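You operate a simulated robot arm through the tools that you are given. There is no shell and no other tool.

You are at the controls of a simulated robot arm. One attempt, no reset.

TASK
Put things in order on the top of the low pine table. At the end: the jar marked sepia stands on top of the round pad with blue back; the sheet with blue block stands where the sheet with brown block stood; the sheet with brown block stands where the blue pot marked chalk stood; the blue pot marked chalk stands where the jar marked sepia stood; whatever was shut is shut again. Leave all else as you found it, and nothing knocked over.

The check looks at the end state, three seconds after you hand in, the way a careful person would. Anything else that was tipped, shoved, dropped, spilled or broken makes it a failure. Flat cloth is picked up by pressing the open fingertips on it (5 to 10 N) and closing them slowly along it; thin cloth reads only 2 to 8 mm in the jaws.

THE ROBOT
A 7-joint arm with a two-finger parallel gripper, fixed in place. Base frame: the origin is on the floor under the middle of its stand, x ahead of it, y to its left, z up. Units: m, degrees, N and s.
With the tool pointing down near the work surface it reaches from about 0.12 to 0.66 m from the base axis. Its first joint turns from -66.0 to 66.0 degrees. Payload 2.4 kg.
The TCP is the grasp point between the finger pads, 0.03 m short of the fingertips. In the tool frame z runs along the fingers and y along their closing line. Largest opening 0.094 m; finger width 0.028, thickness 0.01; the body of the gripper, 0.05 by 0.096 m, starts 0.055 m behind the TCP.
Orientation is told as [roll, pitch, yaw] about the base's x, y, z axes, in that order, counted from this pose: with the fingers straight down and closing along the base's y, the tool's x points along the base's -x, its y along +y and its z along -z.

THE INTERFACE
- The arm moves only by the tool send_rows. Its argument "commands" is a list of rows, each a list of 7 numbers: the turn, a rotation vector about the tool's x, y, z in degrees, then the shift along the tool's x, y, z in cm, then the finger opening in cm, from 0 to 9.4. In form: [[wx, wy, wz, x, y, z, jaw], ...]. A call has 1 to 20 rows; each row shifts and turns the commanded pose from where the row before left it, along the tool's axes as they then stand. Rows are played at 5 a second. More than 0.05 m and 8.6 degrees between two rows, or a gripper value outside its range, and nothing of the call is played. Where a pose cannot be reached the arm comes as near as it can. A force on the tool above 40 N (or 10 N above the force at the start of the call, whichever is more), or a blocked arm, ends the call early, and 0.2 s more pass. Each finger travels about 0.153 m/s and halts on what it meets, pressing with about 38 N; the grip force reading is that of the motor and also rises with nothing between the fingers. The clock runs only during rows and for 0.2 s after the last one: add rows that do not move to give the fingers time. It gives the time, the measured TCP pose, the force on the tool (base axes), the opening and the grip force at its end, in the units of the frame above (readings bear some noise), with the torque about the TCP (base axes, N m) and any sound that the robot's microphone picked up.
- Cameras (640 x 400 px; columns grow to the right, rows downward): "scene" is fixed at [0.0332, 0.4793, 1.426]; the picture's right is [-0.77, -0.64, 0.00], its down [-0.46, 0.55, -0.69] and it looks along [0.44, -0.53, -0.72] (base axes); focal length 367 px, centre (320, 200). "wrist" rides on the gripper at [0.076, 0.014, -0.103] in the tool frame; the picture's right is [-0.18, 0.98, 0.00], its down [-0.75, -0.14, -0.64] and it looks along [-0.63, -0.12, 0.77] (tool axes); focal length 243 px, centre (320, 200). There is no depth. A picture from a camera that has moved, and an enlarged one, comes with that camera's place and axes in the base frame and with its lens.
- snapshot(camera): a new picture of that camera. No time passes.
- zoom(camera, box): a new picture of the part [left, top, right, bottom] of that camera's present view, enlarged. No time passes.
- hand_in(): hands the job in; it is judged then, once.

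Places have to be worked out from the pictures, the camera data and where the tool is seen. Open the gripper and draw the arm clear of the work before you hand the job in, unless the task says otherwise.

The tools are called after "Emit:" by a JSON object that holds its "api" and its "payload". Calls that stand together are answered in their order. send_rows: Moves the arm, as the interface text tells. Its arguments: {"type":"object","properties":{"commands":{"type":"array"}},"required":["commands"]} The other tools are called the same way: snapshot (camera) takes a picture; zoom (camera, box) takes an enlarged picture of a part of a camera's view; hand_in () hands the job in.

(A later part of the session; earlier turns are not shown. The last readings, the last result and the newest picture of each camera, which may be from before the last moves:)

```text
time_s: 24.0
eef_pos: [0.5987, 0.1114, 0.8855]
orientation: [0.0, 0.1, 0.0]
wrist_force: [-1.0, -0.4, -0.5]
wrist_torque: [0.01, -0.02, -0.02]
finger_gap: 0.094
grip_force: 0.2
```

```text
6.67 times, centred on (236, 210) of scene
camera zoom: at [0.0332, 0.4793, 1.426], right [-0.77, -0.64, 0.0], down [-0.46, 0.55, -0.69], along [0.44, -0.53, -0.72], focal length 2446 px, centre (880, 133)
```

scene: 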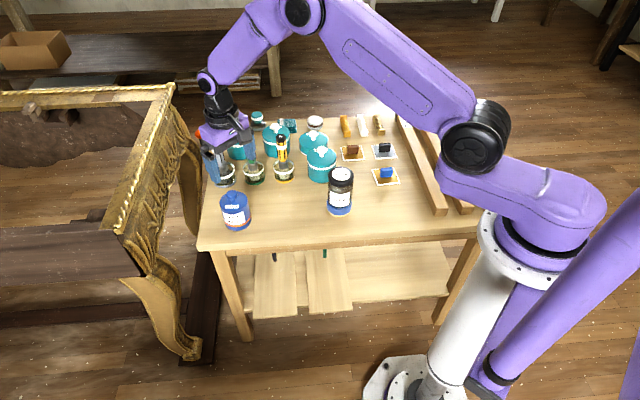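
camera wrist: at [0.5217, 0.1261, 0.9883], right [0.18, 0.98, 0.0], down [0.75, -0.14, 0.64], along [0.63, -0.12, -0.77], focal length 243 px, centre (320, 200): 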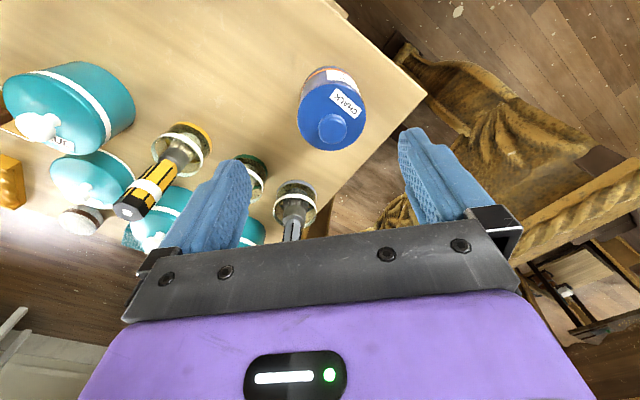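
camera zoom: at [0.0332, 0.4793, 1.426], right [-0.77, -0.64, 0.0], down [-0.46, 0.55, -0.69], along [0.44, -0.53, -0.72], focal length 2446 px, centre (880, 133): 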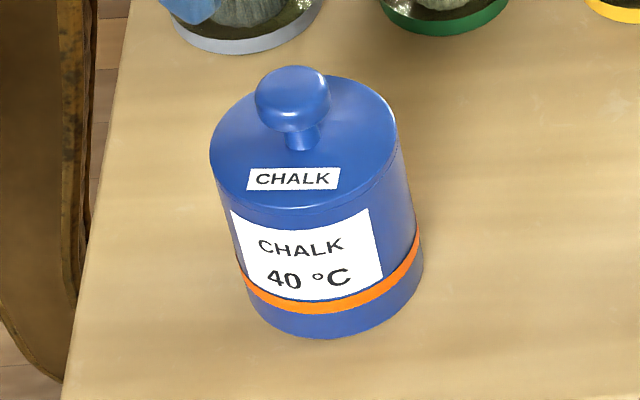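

The chalk pot axis computes to about (0.6185, 0.1205), lid top ~0.738 and knob top ~0.772. I centre over it and come down part way, to verify the fingers straddle it.

Emit:
{"api": "send_rows", "payload": {"commands": [[0, 0, 0, -1.0, 0.45, 0, 9.4], [0, 0, 0, -1.0, 0.45, 0, 9.4], [0, 0, 0, 0, 0, 2.5, 9.4], [0, 0, 0, 0, 0, 3.0, 9.4], [0, 0, 0, 0, 0, 2.0, 9.4], [0, 0, 0, 0, 0, 0, 9.4]]}}

Emit:
{"api": "snapshot", "payload": {"camera": "wrist"}}

Emit:
{"api": "zoom", "payload": {"camera": "scene", "box": [196, 140, 276, 240]}}

```text
time_s: 25.4
eef_pos: [0.6191, 0.12, 0.812]
orientation: [0.1, -0.1, 0.0]
wrist_force: [-1.1, 0.5, -0.1]
wrist_torque: [0.01, 0.05, 0.01]
finger_gap: 0.0939
grip_force: 0.1
```

```text
taken
camera wrist: at [0.5421, 0.1341, 0.9137], right [0.18, 0.98, 0.0], down [0.75, -0.14, 0.64], along [0.63, -0.12, -0.77], focal length 243 px, centre (320, 200)
```

wrist: 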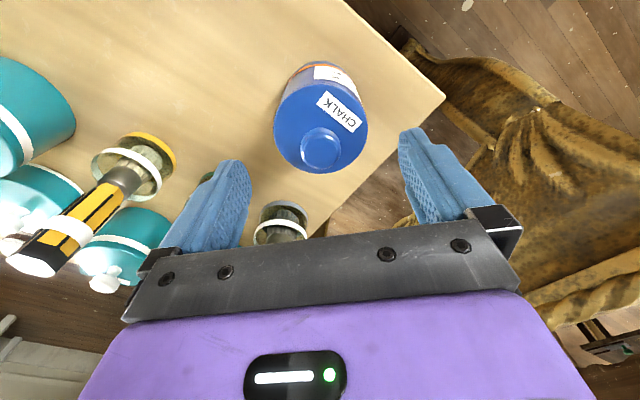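

```text
4.00 times, centred on (236, 190) of scene
camera zoom: at [0.0332, 0.4793, 1.426], right [-0.77, -0.64, 0.0], down [-0.46, 0.55, -0.69], along [0.44, -0.53, -0.72], focal length 1468 px, centre (656, 240)
```

zoom: 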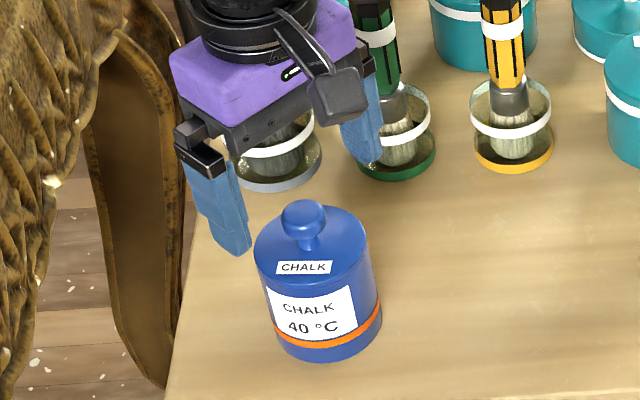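

Knob and lid are centred beneath the TCP (column 320, row 150 as predicted). I descend to TCP z≈0.727.

Emit:
{"api": "send_rows", "payload": {"commands": [[0, 0, 0, 0, 0, 2.5, 9.4], [0, 0, 0, 0, 0, 2.5, 9.4], [0, 0, 0, 0, 0, 2.0, 9.4], [0, 0, 0, 0, 0, 1.0, 9.4], [0, 0, 0, 0, 0, 0.5, 9.4], [0, 0, 0, 0, 0, 0, 9.4]]}}

Emit:
{"api": "snapshot", "payload": {"camera": "wrist"}}

Emit:
{"api": "zoom", "payload": {"camera": "scene", "box": [196, 150, 276, 240]}}

```text
time_s: 26.8
eef_pos: [0.6178, 0.1207, 0.7261]
orientation: [0.0, -0.1, -0.1]
wrist_force: [-0.5, 0.0, -0.2]
wrist_torque: [0.02, -0.02, -0.04]
finger_gap: 0.0937
grip_force: 0.0
```

```text
taken
camera wrist: at [0.5421, 0.1343, 0.829], right [0.18, 0.98, 0.0], down [0.75, -0.14, 0.64], along [0.63, -0.12, -0.77], focal length 243 px, centre (320, 200)
```

wrist: 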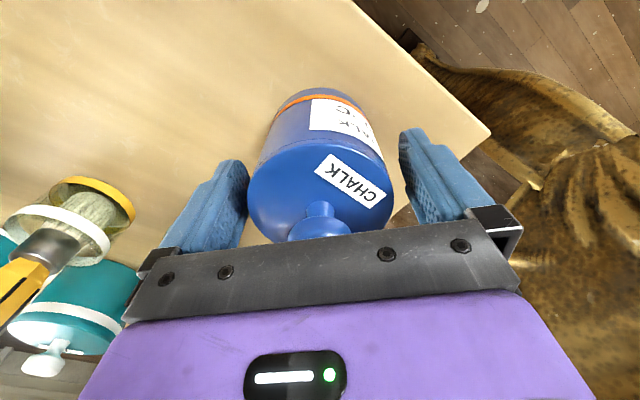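

```text
4.44 times, centred on (236, 195) of scene
camera zoom: at [0.0332, 0.4793, 1.426], right [-0.77, -0.64, 0.0], down [-0.46, 0.55, -0.69], along [0.44, -0.53, -0.72], focal length 1631 px, centre (693, 222)
```

zoom: 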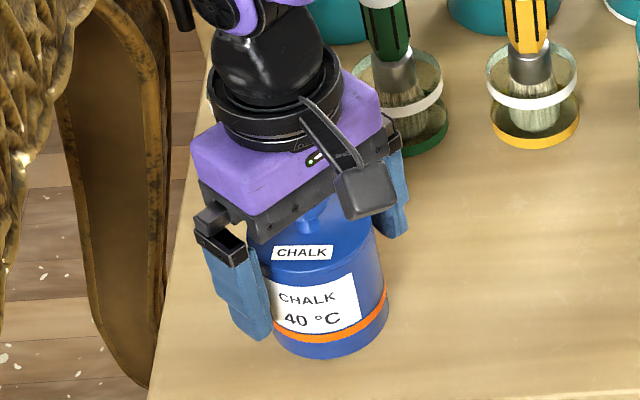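

The fingers straddle the pot and nothing touches. I zoom at the lid rim to see whether the lid overhangs before closing.

Emit:
{"api": "zoom", "payload": {"camera": "wrist", "box": [230, 80, 410, 245]}}

Emit:
{"api": "zoom", "payload": {"camera": "scene", "box": [236, 195, 296, 235]}}

```text
2.42 times, centred on (320, 162) of wrist
camera zoom: at [0.5421, 0.1343, 0.829], right [0.18, 0.98, 0.0], down [0.75, -0.14, 0.64], along [0.63, -0.12, -0.77], focal length 588 px, centre (320, 291)
```

zoom: 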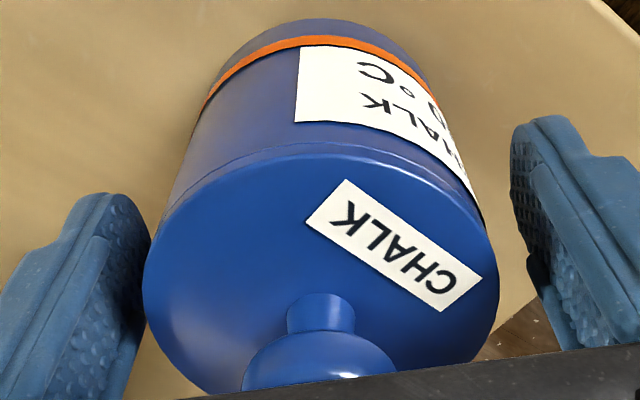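

```text
10.00 times, centred on (266, 215) of scene
camera zoom: at [0.0332, 0.4793, 1.426], right [-0.77, -0.64, 0.0], down [-0.46, 0.55, -0.69], along [0.44, -0.53, -0.72], focal length 3669 px, centre (860, 50)
```

zoom: 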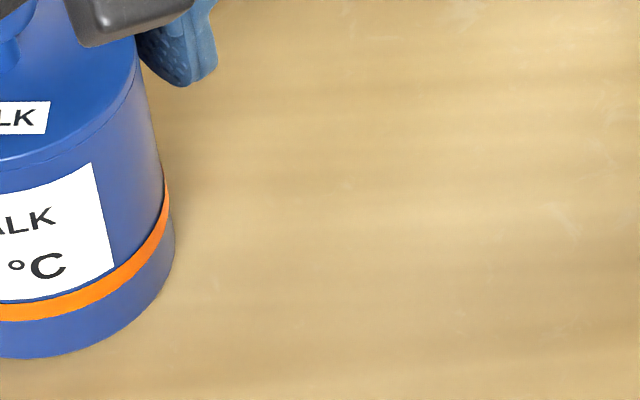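

The lid is a thin disc flush with the body. I close slowly on the pot.

Emit:
{"api": "send_rows", "payload": {"commands": [[0, 0, 0, 0, 0, 0, 8.6], [0, 0, 0, 0, 0, 0, 8.1], [0, 0, 0, 0, 0, 0, 7.8], [0, 0, 0, 0, 0, 0, 7.5], [0, 0, 0, 0, 0, 0, 7.2], [0, 0, 0, 0, 0, 0, 6.9], [0, 0, 0, 0, 0, 0, 6.5], [0, 0, 0, 0, 0, 0, 6.0], [0, 0, 0, 0, 0, 0, 5.5], [0, 0, 0, 0, 0, 0, 5.0], [0, 0, 0, 0, 0, 0, 5.0], [0, 0, 0, 0, 0, 0, 5.0]]}}

Emit:
{"api": "zoom", "payload": {"camera": "wrist", "box": [230, 80, 410, 245]}}

Emit:
{"api": "zoom", "payload": {"camera": "scene", "box": [206, 170, 276, 240]}}

```text
time_s: 29.4
eef_pos: [0.6199, 0.1209, 0.7271]
orientation: [0.0, -0.1, 0.0]
wrist_force: [-0.4, 1.9, 0.5]
wrist_torque: [0.06, -0.01, 0.1]
finger_gap: 0.0726
grip_force: 38.0
```

```text
2.42 times, centred on (320, 162) of wrist
camera zoom: at [0.5421, 0.1344, 0.8291], right [0.18, 0.98, 0.0], down [0.75, -0.14, 0.64], along [0.63, -0.12, -0.77], focal length 588 px, centre (320, 291)
```

zoom: 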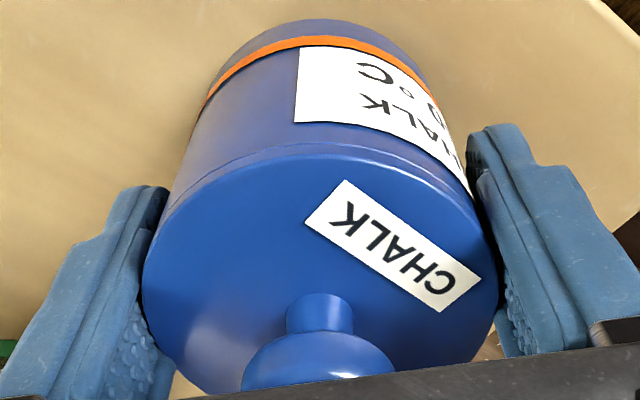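

```text
5.71 times, centred on (241, 205) of scene
camera zoom: at [0.0331, 0.4793, 1.426], right [-0.77, -0.64, 0.0], down [-0.46, 0.55, -0.69], along [0.44, -0.53, -0.72], focal length 2096 px, centre (771, 171)
```

zoom: 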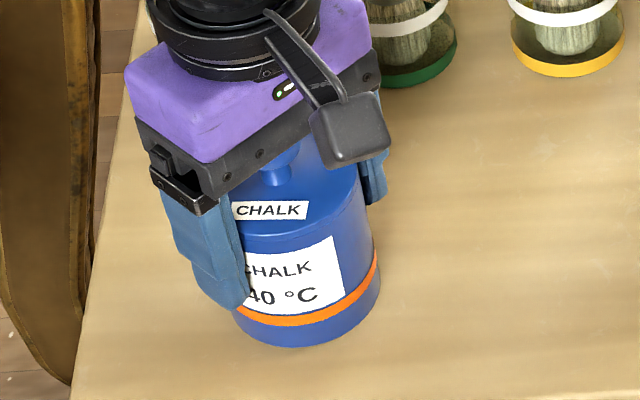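

Gripped at 72.6 mm with the pot unmoved. I lift a few mm very slowly and check that body and lid rise together.

Emit:
{"api": "send_rows", "payload": {"commands": [[0, 0, 0, 0, 0, -0.1, 5.0], [0, 0, 0, 0, 0, -0.15, 5.0], [0, 0, 0, 0, 0, -0.15, 5.0], [0, 0, 0, 0, 0, -0.15, 5.0], [0, 0, 0, 0, 0, 0, 5.0]]}}

Emit:
{"api": "zoom", "payload": {"camera": "wrist", "box": [230, 80, 410, 245]}}

Emit:
{"api": "zoom", "payload": {"camera": "scene", "box": [206, 170, 276, 240]}}

```text
time_s: 30.6
eef_pos: [0.6188, 0.1204, 0.7322]
orientation: [-0.1, 0.0, 0.1]
wrist_force: [-0.5, 0.1, -4.8]
wrist_torque: [0.03, 0.01, -0.04]
finger_gap: 0.0727
grip_force: 38.1
```

```text
2.42 times, centred on (320, 162) of wrist
camera zoom: at [0.5419, 0.1347, 0.8343], right [0.18, 0.98, 0.0], down [0.75, -0.14, 0.64], along [0.63, -0.12, -0.77], focal length 588 px, centre (320, 291)
```

zoom: 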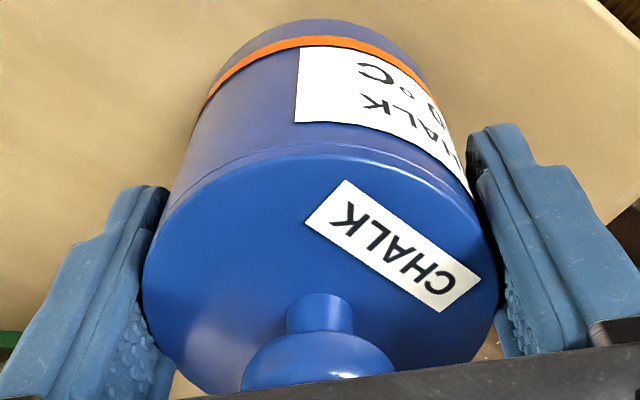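

```text
5.71 times, centred on (241, 205) of scene
camera zoom: at [0.0333, 0.4793, 1.426], right [-0.77, -0.64, 0.0], down [-0.46, 0.55, -0.69], along [0.44, -0.53, -0.72], focal length 2096 px, centre (771, 171)
```

zoom: 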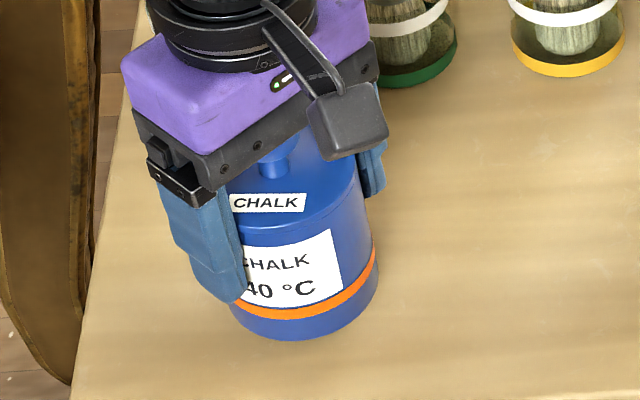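

Body and lid rise together (about 4.8 N). I lift 2.5 cm more slowly, then carry it to the jar's former place at about (0.535, 0.0075).

Emit:
{"api": "send_rows", "payload": {"commands": [[0, 0, 0, 0, 0, -0.2, 5.0], [0, 0, 0, 0, 0, -0.3, 5.0], [0, 0, 0, 0, 0, -0.4, 5.0], [0, 0, 0, 0, 0, -0.5, 5.0], [0, 0, 0, 0, 0, -0.5, 5.0], [0, 0, 0, 0, 0, -0.4, 5.0], [0, 0, 0, 0, 0, -0.2, 5.0], [0, 0, 0, 0.3, -0.4, 0, 5.0], [0, 0, 0, 0.6, -0.8, 0, 5.0], [0, 0, 0, 0.9, -1.2, 0, 5.0], [0, 0, 0, 1.0, -1.35, 0, 5.0], [0, 0, 0, 1.0, -1.35, 0, 5.0], [0, 0, 0, 1.0, -1.35, 0, 5.0], [0, 0, 0, 1.0, -1.35, 0, 5.0], [0, 0, 0, 0.9, -1.2, 0, 5.0], [0, 0, 0, 0.8, -1.0, 0, 5.0], [0, 0, 0, 0.5, -0.75, 0, 5.0], [0, 0, 0, 0.4, -0.5, 0, 5.0], [0, 0, 0, 0, 0, 0, 5.0]]}}

Emit:
{"api": "snapshot", "payload": {"camera": "wrist"}}

Emit:
{"api": "snapshot", "payload": {"camera": "scene"}}

```text
time_s: 34.6
eef_pos: [0.5347, 0.0088, 0.7577]
orientation: [0.0, -0.1, -0.1]
wrist_force: [-0.2, 0.9, -5.3]
wrist_torque: [0.0, 0.03, 0.0]
finger_gap: 0.0728
grip_force: 38.1
```

```text
taken
camera wrist: at [0.4578, 0.0218, 0.8596], right [0.18, 0.98, 0.0], down [0.75, -0.14, 0.64], along [0.63, -0.12, -0.77], focal length 243 px, centre (320, 200)
```

wrist: 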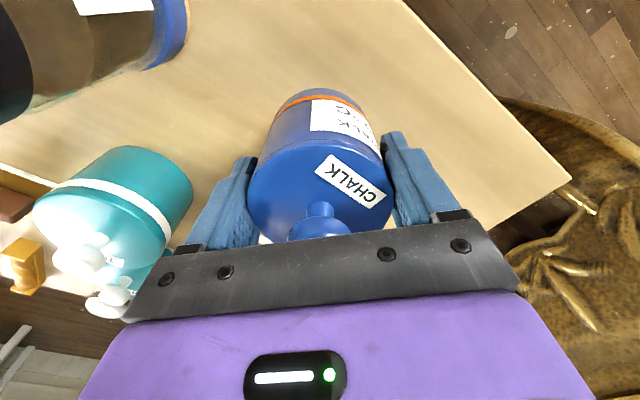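

```text
taken
```

scene: 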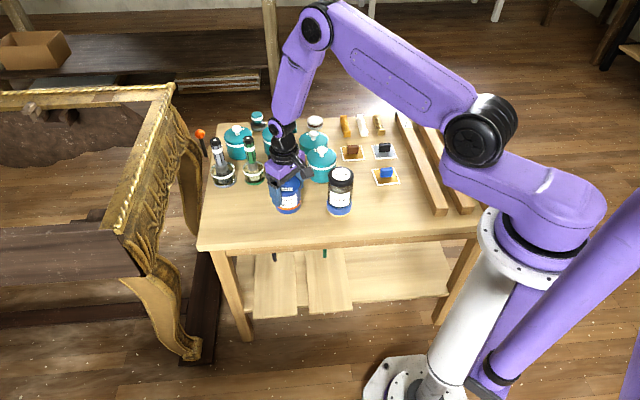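

The pot is over the jar's old place. I lower it to ~2 mm above the table, then feel for contact.

Emit:
{"api": "send_rows", "payload": {"commands": [[0, 0, 0, 0, 0, 0.3, 5.0], [0, 0, 0, 0, 0, 0.5, 5.0], [0, 0, 0, 0, 0, 0.6, 5.0], [0, 0, 0, 0, 0, 0.5, 5.0], [0, 0, 0, 0, 0, 0.4, 5.0], [0, 0, 0, 0, 0, 0.3, 5.0], [0, 0, 0, 0, 0, 0.2, 5.0], [0, 0, 0, 0, 0, 0, 5.0]]}}

Emit:
{"api": "send_rows", "payload": {"commands": [[0, 0, 0, 0, 0, 0.1, 5.0], [0, 0, 0, 0, 0, 0, 5.0]]}}

```text
time_s: 36.4
eef_pos: [0.5358, 0.0085, 0.7292]
orientation: [0.0, -0.2, -0.1]
wrist_force: [-0.2, -0.5, -5.0]
wrist_torque: [0.02, 0.04, 0.0]
finger_gap: 0.0725
grip_force: 37.7
```

```text
time_s: 37.0
eef_pos: [0.5342, 0.0078, 0.728]
orientation: [0.1, -0.2, 0.1]
wrist_force: [0.9, -0.3, -4.7]
wrist_torque: [0.02, 0.04, 0.0]
finger_gap: 0.0726
grip_force: 37.9
```

Still carrying the full weight, with no contact yet. I lower another 1 mm at a time.

Emit:
{"api": "send_rows", "payload": {"commands": [[0, 0, 0, 0, 0, 0.1, 5.0], [0, 0, 0, 0, 0, 0, 5.0]]}}

```text
time_s: 37.6
eef_pos: [0.5348, 0.009, 0.7262]
orientation: [0.0, 0.1, 0.0]
wrist_force: [0.6, 0.3, -4.2]
wrist_torque: [0.02, -0.02, 0.0]
finger_gap: 0.0724
grip_force: 37.9
```

Emit:
{"api": "send_rows", "payload": {"commands": [[0, 0, 0, 0, 0, 0.08, 5.0], [0, 0, 0, 0, 0, 0, 5.0]]}}

Emit:
{"api": "zoom", "payload": {"camera": "scene", "box": [255, 170, 325, 230]}}

```text
time_s: 38.2
eef_pos: [0.5354, 0.0077, 0.7274]
orientation: [0.0, -0.1, 0.0]
wrist_force: [-5.8, 0.1, 14.0]
wrist_torque: [-0.02, 0.21, 0.05]
finger_gap: 0.0729
grip_force: 37.7
```

```text
6.67 times, centred on (290, 200) of scene
camera zoom: at [0.0328, 0.4793, 1.4261], right [-0.77, -0.64, 0.0], down [-0.46, 0.55, -0.69], along [0.44, -0.53, -0.72], focal length 2446 px, centre (520, 200)
```

zoom: 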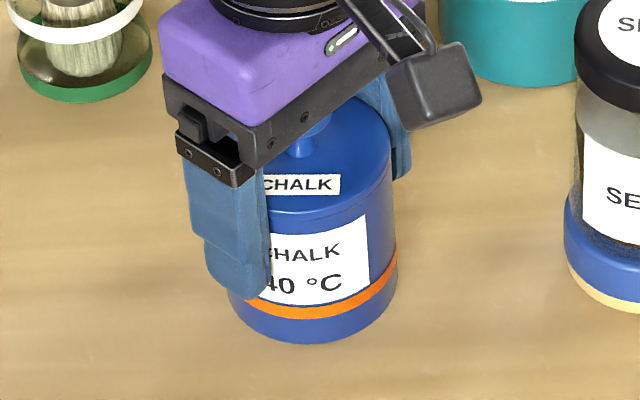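

Contact with the table is felt (14 N, stiff). I ease up 0.6 mm, then open slowly.

Emit:
{"api": "send_rows", "payload": {"commands": [[0, 0, 0, 0, 0, -0.06, 5.0], [0, 0, 0, 0, 0, 0, 5.0]]}}

Emit:
{"api": "send_rows", "payload": {"commands": [[0, 0, 0, 0, 0, 0, 7.0], [0, 0, 0, 0, 0, 0, 7.3], [0, 0, 0, 0, 0, 0, 7.6], [0, 0, 0, 0, 0, 0, 8.0], [0, 0, 0, 0, 0, 0, 8.6], [0, 0, 0, 0, 0, 0, 9.4], [0, 0, 0, 0, 0, 0, 9.4]]}}

Emit:
{"api": "snapshot", "payload": {"camera": "wrist"}}

```text
time_s: 38.8
eef_pos: [0.5337, 0.009, 0.7257]
orientation: [0.0, -0.1, 0.0]
wrist_force: [-5.2, 1.6, 10.8]
wrist_torque: [-0.03, 0.15, 0.07]
finger_gap: 0.0726
grip_force: 37.9
```

```text
time_s: 40.4
eef_pos: [0.5352, 0.0089, 0.7262]
orientation: [0.0, -0.1, -0.1]
wrist_force: [1.6, 0.2, -0.3]
wrist_torque: [-0.02, 0.01, 0.0]
finger_gap: 0.0939
grip_force: 0.0
```

```text
taken
camera wrist: at [0.458, 0.022, 0.8291], right [0.18, 0.98, 0.0], down [0.75, -0.14, 0.64], along [0.63, -0.12, -0.77], focal length 243 px, centre (320, 200)
```

wrist: 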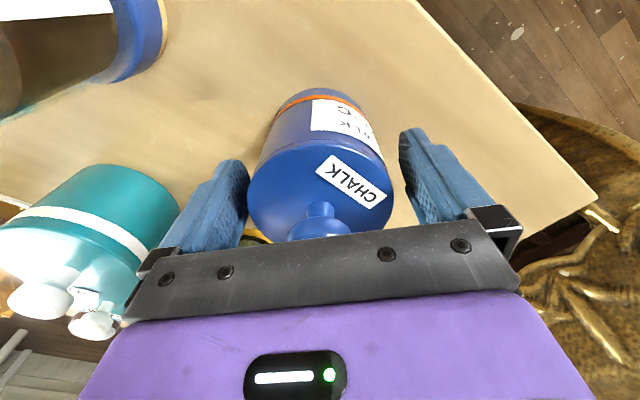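

The pot stands in place. I withdraw straight up and swing over toward the sheets for a close look.

Emit:
{"api": "send_rows", "payload": {"commands": [[0, 0, 0, 0, 0, -1, 9.4], [0, 0, 0, 0, 0, -2, 9.4], [0, 0, 0, 0, 0, -3, 9.4], [0, 0, 0, 0, 0, -4, 9.4], [0, 0, 0, 0, 0, -4, 9.4], [0, 0, 0, 0, 0, -4, 9.4], [0, 0, 0, 1, -3, 0, 9.4], [0, 0, 0, 1, -4, 0, 9.4], [0, 0, 0, 1, -4, 0, 9.4], [0, 0, 0, 1, -4, 0, 9.4], [0, 0, 0, 1, -4, 0, 9.4], [0, 0, 0, 0.5, -4, 0, 9.4], [0, 0, 0, 0.5, -4, 0, 9.4], [0, 0, 0, 0, -2, 0, 9.4], [0, 0, 0, 0, 0, 0, 9.4]]}}

Emit:
{"api": "snapshot", "payload": {"camera": "wrist"}}

Emit:
{"api": "snapshot", "payload": {"camera": "scene"}}

Emit:
{"api": "zoom", "payload": {"camera": "scene", "box": [240, 150, 370, 230]}}

```text
time_s: 43.6
eef_pos: [0.4747, -0.281, 0.9074]
orientation: [0.0, 0.0, 0.0]
wrist_force: [-0.9, 0.0, 0.5]
wrist_torque: [-0.01, 0.01, 0.0]
finger_gap: 0.0942
grip_force: 0.2
```

```text
taken
camera wrist: at [0.397, -0.2677, 1.0097], right [0.18, 0.98, 0.0], down [0.75, -0.14, 0.64], along [0.63, -0.12, -0.77], focal length 243 px, centre (320, 200)
```

wrist: 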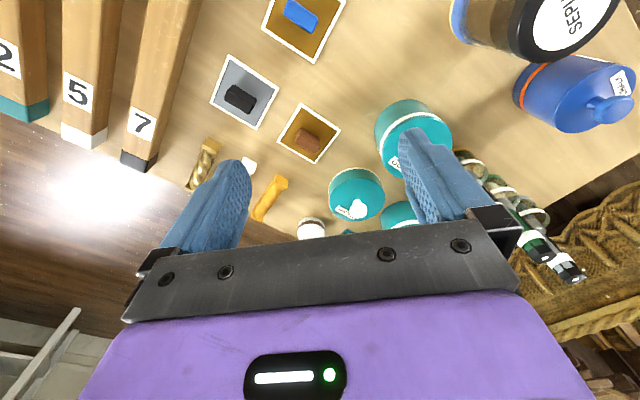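

```text
taken
```

scene: 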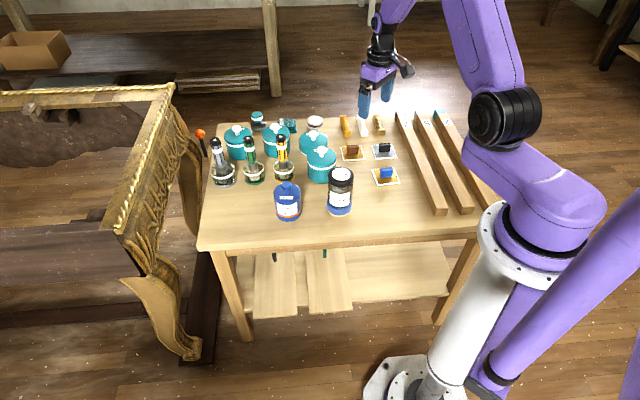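

```text
4.92 times, centred on (305, 190) of scene
camera zoom: at [0.0332, 0.4793, 1.426], right [-0.77, -0.64, 0.0], down [-0.46, 0.55, -0.69], along [0.44, -0.53, -0.72], focal length 1806 px, centre (394, 249)
```

zoom: 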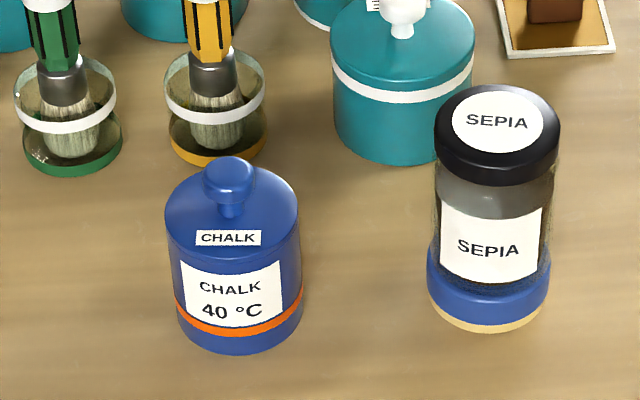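

Both pots are standing properly. Chalk's base projects where the jar's base was, within 1-2 mm. Now I zoom on the sheets.

Emit:
{"api": "zoom", "payload": {"camera": "wrist", "box": [250, 80, 378, 180]}}

Emit:
{"api": "zoom", "payload": {"camera": "wrist", "box": [200, 0, 392, 170]}}

Emit:
{"api": "zoom", "payload": {"camera": "scene", "box": [330, 130, 410, 195]}}

```text
4.00 times, centred on (314, 130) of wrist
camera zoom: at [0.397, -0.2677, 1.0097], right [0.18, 0.98, 0.0], down [0.75, -0.14, 0.64], along [0.63, -0.12, -0.77], focal length 970 px, centre (344, 480)
```

zoom: 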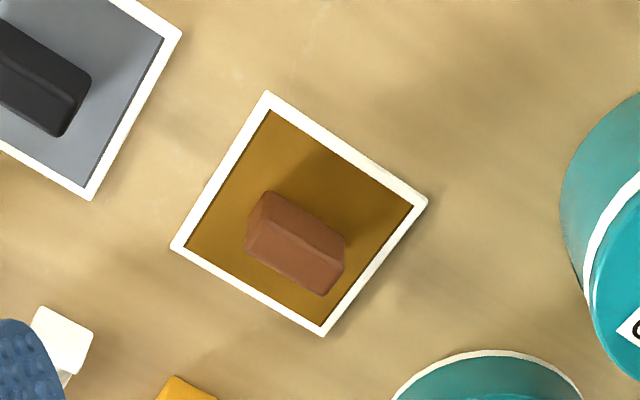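

```text
2.35 times, centred on (296, 85) of wrist
camera zoom: at [0.397, -0.2677, 1.0097], right [0.18, 0.98, 0.0], down [0.75, -0.14, 0.64], along [0.63, -0.12, -0.77], focal length 571 px, centre (376, 471)
```

zoom: 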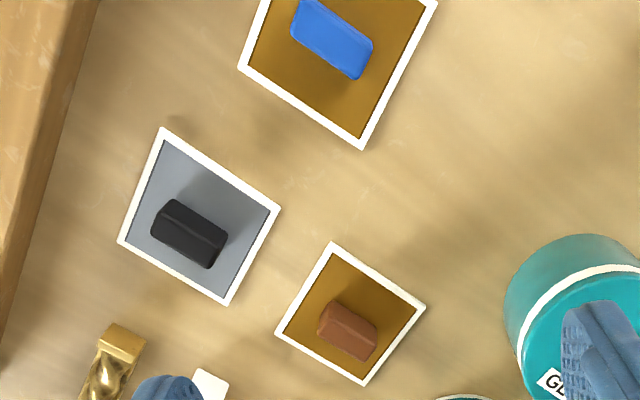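

```text
6.15 times, centred on (370, 162) of scene
camera zoom: at [0.0332, 0.4793, 1.426], right [-0.77, -0.64, 0.0], down [-0.46, 0.55, -0.69], along [0.44, -0.53, -0.72], focal length 2258 px, centre (12, 431)
```

zoom: 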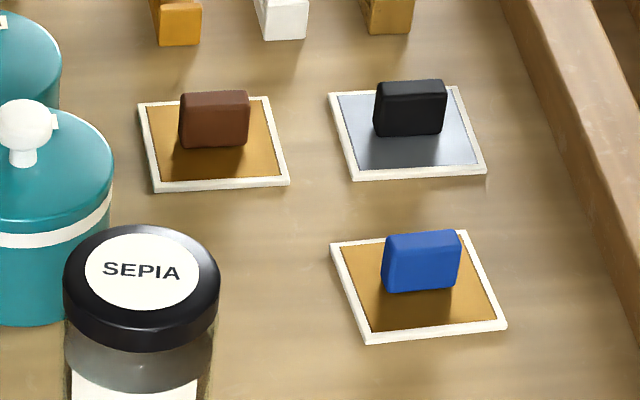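

Both sheets are 7.2 cm squares turned 45° in the base frame, each with a block in the middle about 3.5 cm tall. I put the brown sheet's centre at ~(0.556, -0.3155) and the blue's at ~(0.410, -0.289). I turn the tool +45° in yaw, so it closes across the block's thin side, and move over the brown block.

Emit:
{"api": "send_rows", "payload": {"commands": [[0, 0, -7.5, 0, 0, 0, 8.0], [0, 0, -7.5, 0, 0, 0, 7.0], [0, 0, -7.5, 0, 0, 0, 6.0], [0, 0, -7.5, 0, 0, 0, 5.5], [0, 0, -7.5, 0, 0, 0, 5.5], [0, 0, -7.5, 0, 0, 0, 5.5], [0, 0, 0, -1.1, -2.7, 1.0, 5.5], [0, 0, 0, -1.1, -2.7, 2.0, 5.5], [0, 0, 0, -1.1, -2.8, 2.0, 5.5], [0, 0, 0, 0, 0, 2.0, 5.5], [0, 0, 0, 0, 0, 0, 5.5]]}}

Emit:
{"api": "snapshot", "payload": {"camera": "wrist"}}

Emit:
{"api": "snapshot", "payload": {"camera": "scene"}}

```text
time_s: 46.0
eef_pos: [0.5565, -0.3149, 0.8368]
orientation: [0.0, 0.0, 45.0]
wrist_force: [0.0, 0.8, 0.1]
wrist_torque: [-0.01, -0.01, 0.0]
finger_gap: 0.0551
grip_force: 0.0
```

```text
taken
camera wrist: at [0.4915, -0.3609, 0.9394], right [-0.56, 0.83, 0.0], down [0.63, 0.43, 0.64], along [0.53, 0.36, -0.77], focal length 243 px, centre (320, 200)
```

wrist: 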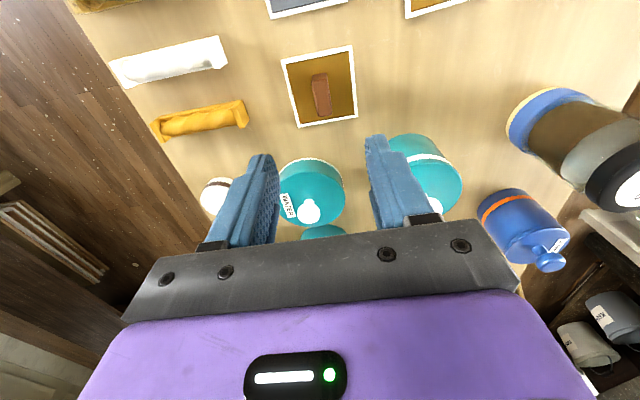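

```text
taken
```

scene: 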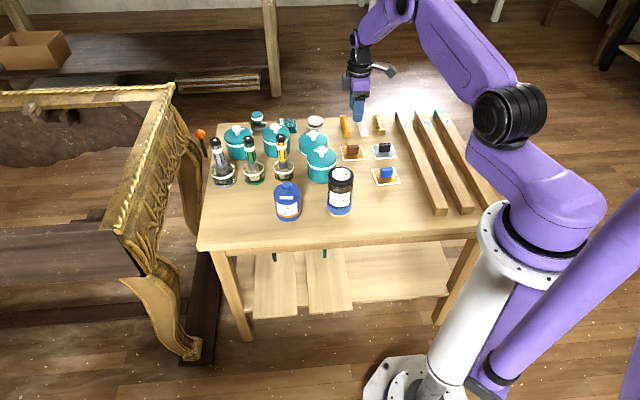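

The yaw is right: the block's thin side lies along the closing line. I zoom to get exact offsets and alignment.

Emit:
{"api": "zoom", "payload": {"camera": "wrist", "box": [270, 30, 370, 140]}}

Emit:
{"api": "zoom", "payload": {"camera": "wrist", "box": [296, 65, 346, 125]}}

```text
3.64 times, centred on (320, 85) of wrist
camera zoom: at [0.4915, -0.3609, 0.9394], right [-0.56, 0.83, 0.0], down [0.63, 0.43, 0.64], along [0.53, 0.36, -0.77], focal length 882 px, centre (320, 618)
```

zoom: 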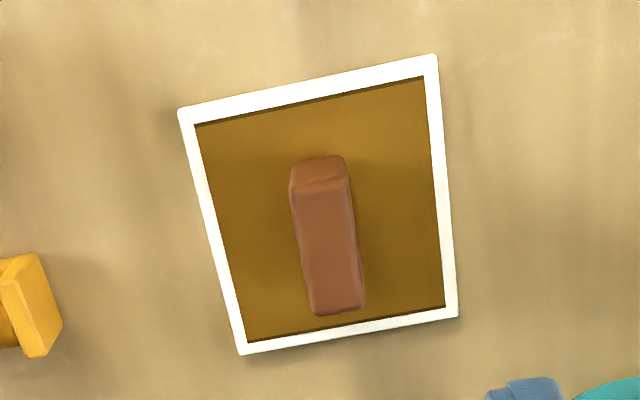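

```text
6.67 times, centred on (321, 95) of wrist
camera zoom: at [0.4915, -0.3609, 0.9394], right [-0.56, 0.83, 0.0], down [0.63, 0.43, 0.64], along [0.53, 0.36, -0.77], focal length 1618 px, centre (313, 900)
```

zoom: 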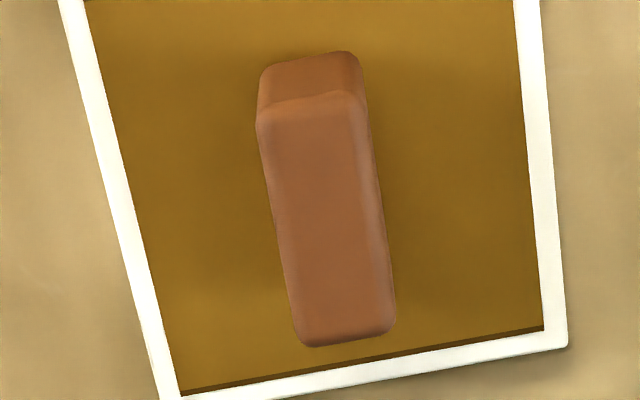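

The sheet centre lies 2 mm forward and 2.4 mm to the side of the TCP in tool axes, and the angles match 45° exactly. The block is about 34×16 mm with its top near z=0.686. I correct and descend to TCP z≈0.705 (tips ~0.675).

Emit:
{"api": "send_rows", "payload": {"commands": [[0, 0, 0, -0.2, 0.24, 1.0, 5.5], [0, 0, 0, 0, 0, 3.0, 5.0], [0, 0, 0, 0, 0, 3.5, 4.5], [0, 0, 0, 0, 0, 3.0, 4.5], [0, 0, 0, 0, 0, 1.7, 4.5], [0, 0, 0, 0, 0, 1.0, 4.5], [0, 0, 0, 0, 0, 0, 4.5]]}}

Emit:
{"api": "snapshot", "payload": {"camera": "wrist"}}

Emit:
{"api": "zoom", "payload": {"camera": "scene", "box": [320, 120, 400, 180]}}

```text
time_s: 47.6
eef_pos: [0.5561, -0.313, 0.7043]
orientation: [0.0, 0.0, 45.0]
wrist_force: [-0.4, 0.2, 1.1]
wrist_torque: [0.0, 0.0, 0.0]
finger_gap: 0.0451
grip_force: 0.0
```

```text
taken
camera wrist: at [0.4911, -0.3571, 0.8065], right [-0.56, 0.83, 0.0], down [0.63, 0.43, 0.64], along [0.53, 0.36, -0.77], focal length 243 px, centre (320, 200)
```

wrist: 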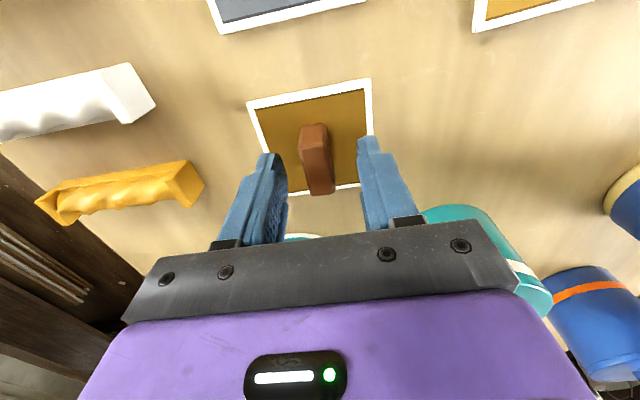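

```text
6.67 times, centred on (360, 150) of scene
camera zoom: at [0.0332, 0.4793, 1.426], right [-0.77, -0.64, 0.0], down [-0.46, 0.55, -0.69], along [0.44, -0.53, -0.72], focal length 2446 px, centre (53, 533)
```

zoom: 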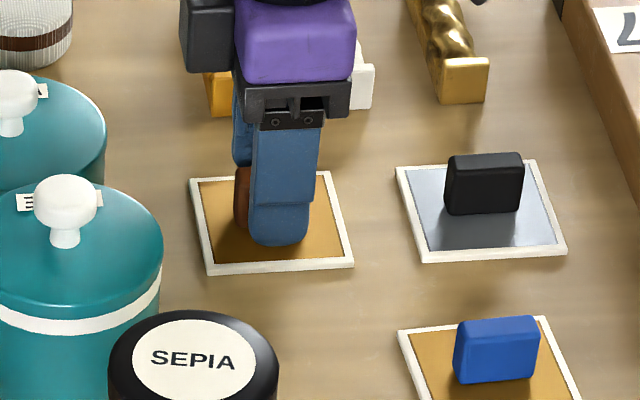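

The fingers straddle the block well and the block top centre is where predicted. I lower 4 mm more in small steps, watching for contact with the sheet.

Emit:
{"api": "send_rows", "payload": {"commands": [[0, 0, 0, 0, 0, 0.2, 4.5], [0, 0, 0, 0, 0, 0.2, 4.5], [0, 0, 0, 0, 0, 0, 4.5]]}}

Emit:
{"api": "zoom", "payload": {"camera": "wrist", "box": [230, 70, 410, 220]}}

Emit:
{"api": "zoom", "payload": {"camera": "scene", "box": [335, 135, 371, 165]}}

```text
time_s: 48.4
eef_pos: [0.557, -0.3134, 0.7004]
orientation: [-0.1, 0.0, 45.0]
wrist_force: [-0.3, -0.6, 0.2]
wrist_torque: [0.0, -0.02, -0.01]
finger_gap: 0.045
grip_force: 0.0
```

```text
2.67 times, centred on (320, 145) of wrist
camera zoom: at [0.4911, -0.3575, 0.8029], right [-0.56, 0.83, 0.0], down [0.63, 0.43, 0.64], along [0.53, 0.36, -0.77], focal length 647 px, centre (320, 347)
```

zoom: 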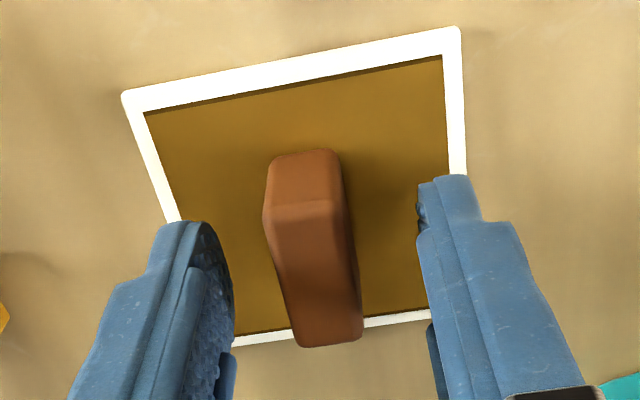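

```text
13.33 times, centred on (353, 150) of scene
camera zoom: at [0.0332, 0.4793, 1.426], right [-0.77, -0.64, 0.0], down [-0.46, 0.55, -0.69], along [0.44, -0.53, -0.72], focal length 4892 px, centre (-120, 867)
```

zoom: 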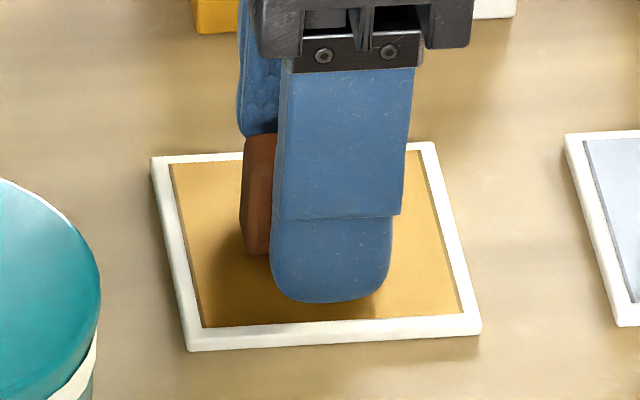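

The block sits about 1.5 mm off-centre between the fingers. I nudge tool y by -1.5 mm and close slowly on the block.

Emit:
{"api": "send_rows", "payload": {"commands": [[0, 0, 0, 0, -0.15, 0, 4.0], [0, 0, 0, 0, 0, 0, 3.4], [0, 0, 0, 0, 0, 0, 2.8], [0, 0, 0, 0, 0, 0, 2.4], [0, 0, 0, 0, 0, 0, 2.1], [0, 0, 0, 0, 0, 0, 1.9], [0, 0, 0, 0, 0, 0, 1.7], [0, 0, 0, 0, 0, 0, 1.5], [0, 0, 0, 0, 0, 0, 1.2], [0, 0, 0, 0, 0, 0, 0.8], [0, 0, 0, 0, 0, 0, 0.4], [0, 0, 0, 0, 0, 0, 0.4], [0, 0, 0, 0, 0, 0, 0.4]]}}

Emit:
{"api": "zoom", "payload": {"camera": "wrist", "box": [230, 70, 410, 220]}}

Emit:
{"api": "zoom", "payload": {"camera": "scene", "box": [335, 135, 371, 165]}}

```text
time_s: 51.2
eef_pos: [0.5566, -0.3141, 0.6997]
orientation: [0.0, 0.0, 45.0]
wrist_force: [-0.2, -0.2, 0.7]
wrist_torque: [0.04, 0.02, -0.04]
finger_gap: 0.0142
grip_force: 38.2
```

```text
2.67 times, centred on (320, 145) of wrist
camera zoom: at [0.4922, -0.3584, 0.8033], right [-0.56, 0.83, 0.0], down [0.63, 0.43, 0.64], along [0.53, 0.36, -0.77], focal length 647 px, centre (320, 347)
```

zoom: 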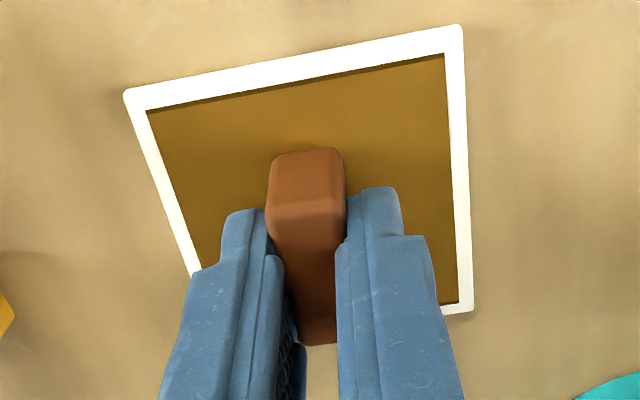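

```text
13.33 times, centred on (353, 150) of scene
camera zoom: at [0.0332, 0.4793, 1.426], right [-0.77, -0.64, 0.0], down [-0.46, 0.55, -0.69], along [0.44, -0.53, -0.72], focal length 4892 px, centre (-120, 867)
```

zoom: 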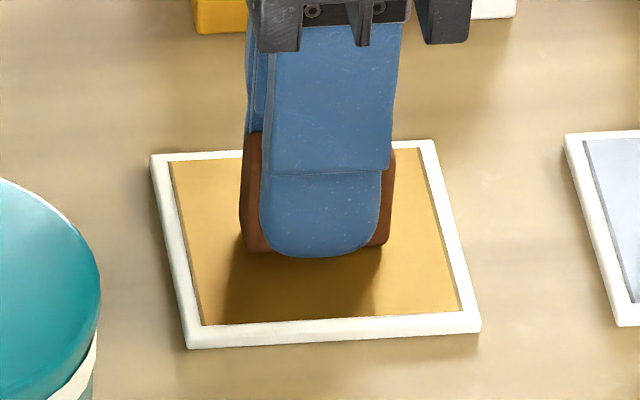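

The block is held at 14.2 mm and the sheet did not move. Its corners in this scene zoom are (151,157), (433,141), (480,332) and (188,348), which I keep as reference. I lift slowly and check that the sheet comes with the block.

Emit:
{"api": "send_rows", "payload": {"commands": [[0, 0, 0, 0, 0, -0.1, 0.4], [0, 0, 0, 0, 0, -0.15, 0.4], [0, 0, 0, 0, 0, -0.2, 0.4], [0, 0, 0, 0, 0, -0.25, 0.4], [0, 0, 0, 0, 0, -0.3, 0.4], [0, 0, 0, 0, 0, 0, 0.4]]}}

Emit:
{"api": "zoom", "payload": {"camera": "wrist", "box": [230, 70, 410, 220]}}

Emit:
{"api": "zoom", "payload": {"camera": "scene", "box": [335, 135, 371, 165]}}

```text
time_s: 52.6
eef_pos: [0.5556, -0.3139, 0.7108]
orientation: [0.0, 0.0, 45.0]
wrist_force: [0.2, 0.3, 0.2]
wrist_torque: [0.02, 0.01, 0.03]
finger_gap: 0.0145
grip_force: 38.1
```

```text
2.67 times, centred on (320, 145) of wrist
camera zoom: at [0.4923, -0.3584, 0.8131], right [-0.56, 0.83, 0.0], down [0.63, 0.43, 0.64], along [0.53, 0.36, -0.77], focal length 647 px, centre (320, 347)
```

zoom: 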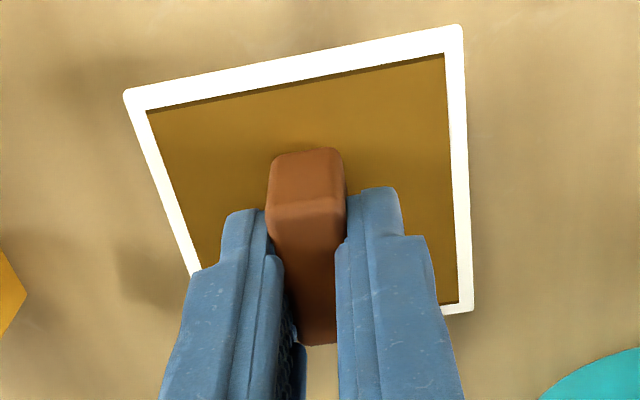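

```text
13.33 times, centred on (353, 150) of scene
camera zoom: at [0.0332, 0.4793, 1.426], right [-0.77, -0.64, 0.0], down [-0.46, 0.55, -0.69], along [0.44, -0.53, -0.72], focal length 4892 px, centre (-120, 867)
```

zoom: 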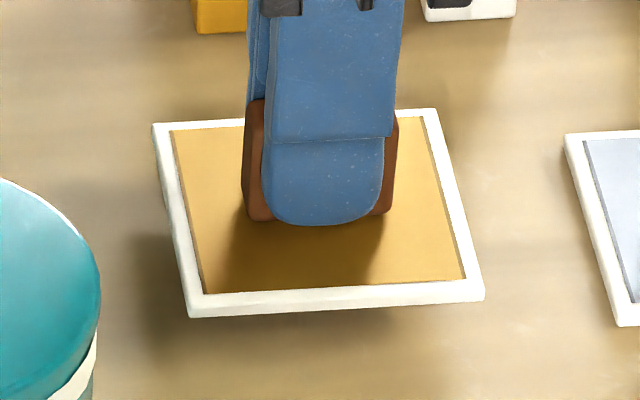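

The sheet comes up with the block. I raise it well above everything and carry it in an arc inside the brushes to the chalk pot's former place.

Emit:
{"api": "send_rows", "payload": {"commands": [[0, 0, 0, 0, 0, -0.5, 0.4], [0, 0, 0, 0, 0, -1, 0.4], [0, 0, 0, 0, 0, -2, 0.4], [0, 0, 0, 0, 0, -3, 0.4], [0, 0, 0, 0, 0, -3, 0.4], [0, 0, 0, 0, 0, -3, 0.4], [0, 0, 0, 0, 0, -2.5, 0.4], [0, 0, 0, 0, 0, -1.5, 0.4], [0, 0, 0, 0, 0, -0.9, 0.4], [0, 0, 0, 0, 0, 0, 0.4]]}}

Emit:
{"api": "send_rows", "payload": {"commands": [[0, 0, 0, -0.5, 1.0, 0, 0.4], [0, 0, 0, -0.9, 2.0, 0, 0.4], [0, 0, 0, -1.3, 2.8, 0, 0.4], [0, 0, 0, -1.3, 2.8, 0, 0.4], [0, 0, 0, -1.3, 2.8, 0, 0.4], [0, 0, 0, -1.3, 2.8, 0, 0.4], [0, 0, 0, -1.3, 2.8, 0, 0.4], [0, 0, 0, -1.72, 3.5, 0, 0.4], [0, 0, 0, -2.0, 1.5, 0, 0.4], [0, 0, 0, -2.8, 0.9, 0, 0.4], [0, 0, 0, -3.0, 0.7, 0, 0.4], [0, 0, 0, -3.0, 0.7, 0, 0.4], [0, 0, 0, -3.0, 0.7, 0, 0.4], [0, 0, 0, -3.0, 0.6, 0, 0.4], [0, 0, 0, -3.0, 0.5, 0, 0.4], [0, 0, 0, -2.8, 0.1, 0, 0.4], [0, 0, 0, -1.8, 0.06, 0, 0.4], [0, 0, 0, -1.02, 0, 0, 0.4], [0, 0, 0, 0, 0, 0, 0.4]]}}

Emit:
{"api": "snapshot", "payload": {"camera": "wrist"}}

Emit:
{"api": "snapshot", "payload": {"camera": "scene"}}

```text
time_s: 54.8
eef_pos: [0.5561, -0.3144, 0.8847]
orientation: [0.0, -0.1, 45.1]
wrist_force: [0.4, 1.7, -0.2]
wrist_torque: [-0.02, 0.0, -0.01]
finger_gap: 0.0139
grip_force: 38.4
```

```text
time_s: 58.8
eef_pos: [0.619, 0.119, 0.8861]
orientation: [0.0, 0.0, 45.0]
wrist_force: [-0.4, -0.3, 0.4]
wrist_torque: [-0.01, 0.01, 0.0]
finger_gap: 0.0145
grip_force: 38.0
```

```text
taken
camera wrist: at [0.5542, 0.0749, 0.9874], right [-0.56, 0.83, 0.0], down [0.63, 0.43, 0.64], along [0.53, 0.36, -0.77], focal length 243 px, centre (320, 200)
```

wrist: 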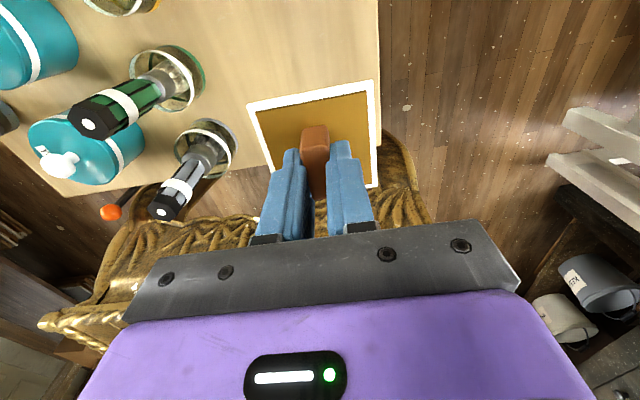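

```text
taken
```

scene: 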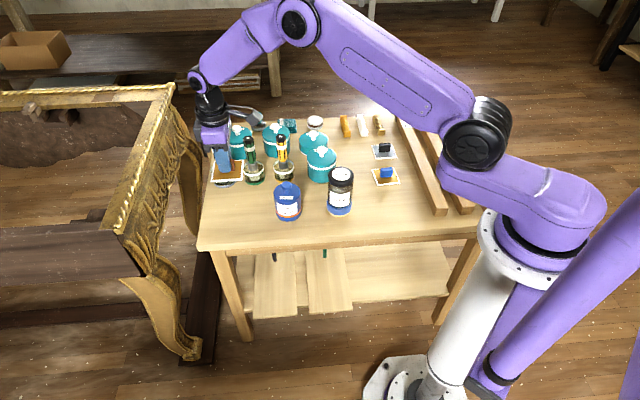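

The sheet is over the target. I correct by 1 mm and lower it to a few mm above the table.

Emit:
{"api": "send_rows", "payload": {"commands": [[0, 0, 0, -0.08, 0.08, 1.0, 0.4], [0, 0, 0, 0, 0, 2.5, 0.4], [0, 0, 0, 0, 0, 3.0, 0.4], [0, 0, 0, 0, 0, 3.0, 0.4], [0, 0, 0, 0, 0, 3.0, 0.4], [0, 0, 0, 0, 0, 2.5, 0.4], [0, 0, 0, 0, 0, 1.5, 0.4], [0, 0, 0, 0, 0, 1.0, 0.4], [0, 0, 0, 0, 0, 0.6, 0.4], [0, 0, 0, 0, 0, 0, 0.4]]}}

Emit:
{"api": "zoom", "payload": {"camera": "scene", "box": [200, 160, 280, 240]}}

Emit:
{"api": "snapshot", "payload": {"camera": "wrist"}}

```text
time_s: 61.0
eef_pos: [0.6189, 0.1207, 0.7033]
orientation: [0.0, -0.1, 45.0]
wrist_force: [-0.3, 0.1, -0.2]
wrist_torque: [-0.01, 0.0, 0.0]
finger_gap: 0.0143
grip_force: 37.7
```

```text
5.00 times, centred on (240, 200) of scene
camera zoom: at [0.0332, 0.4793, 1.426], right [-0.77, -0.64, 0.0], down [-0.46, 0.55, -0.69], along [0.44, -0.53, -0.72], focal length 1834 px, centre (720, 200)
```

zoom: 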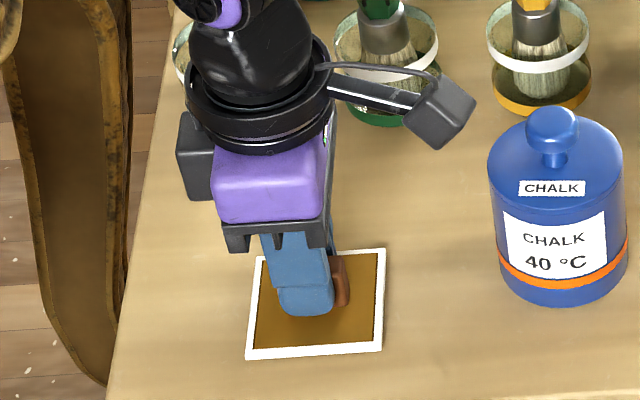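

```text
taken
camera wrist: at [0.5542, 0.0758, 0.8063], right [-0.57, 0.82, 0.0], down [0.63, 0.43, 0.64], along [0.53, 0.36, -0.77], focal length 243 px, centre (320, 200)
```

wrist: 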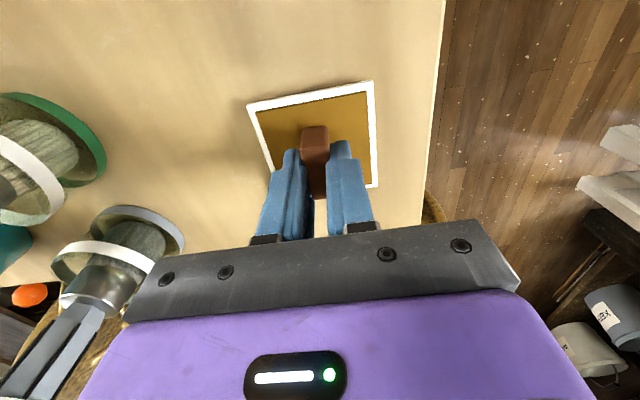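

About 3 mm remain. I lower in 1 mm rows, feeling for contact.

Emit:
{"api": "send_rows", "payload": {"commands": [[0, 0, 0, 0, 0, 0.1, 0.4], [0, 0, 0, 0, 0, 0.1, 0.4], [0, 0, 0, 0, 0, 0, 0.4]]}}

Emit:
{"api": "send_rows", "payload": {"commands": [[0, 0, 0, 0, 0, 0.08, 0.4], [0, 0, 0, 0, 0, 0, 0.4]]}}

```text
time_s: 61.8
eef_pos: [0.618, 0.1207, 0.7011]
orientation: [0.0, 0.0, 45.1]
wrist_force: [1.1, -0.1, 0.3]
wrist_torque: [-0.01, -0.04, 0.0]
finger_gap: 0.0143
grip_force: 38.1
```

```text
time_s: 62.4
eef_pos: [0.6196, 0.1201, 0.7005]
orientation: [0.0, 0.1, 45.0]
wrist_force: [-0.6, 0.4, 0.3]
wrist_torque: [-0.03, 0.0, 0.0]
finger_gap: 0.0145
grip_force: 38.0
```

Emit:
{"api": "send_rows", "payload": {"commands": [[0, 0, 0, 0, 0, 0.07, 0.4], [0, 0, 0, 0, 0, 0, 0.4]]}}

Emit:
{"api": "zoom", "payload": {"camera": "scene", "box": [220, 190, 280, 235]}}

```text
time_s: 63.0
eef_pos: [0.6203, 0.1206, 0.7008]
orientation: [0.0, -0.1, 45.0]
wrist_force: [-2.9, -0.6, 6.5]
wrist_torque: [-0.01, 0.08, 0.0]
finger_gap: 0.0143
grip_force: 38.6
```

```text
8.89 times, centred on (250, 212) of scene
camera zoom: at [0.033, 0.4793, 1.4261], right [-0.77, -0.64, 0.0], down [-0.46, 0.55, -0.69], along [0.44, -0.53, -0.72], focal length 3261 px, centre (942, 89)
```

zoom: 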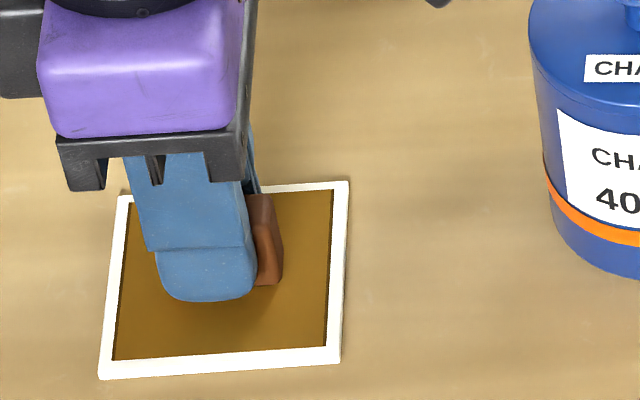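

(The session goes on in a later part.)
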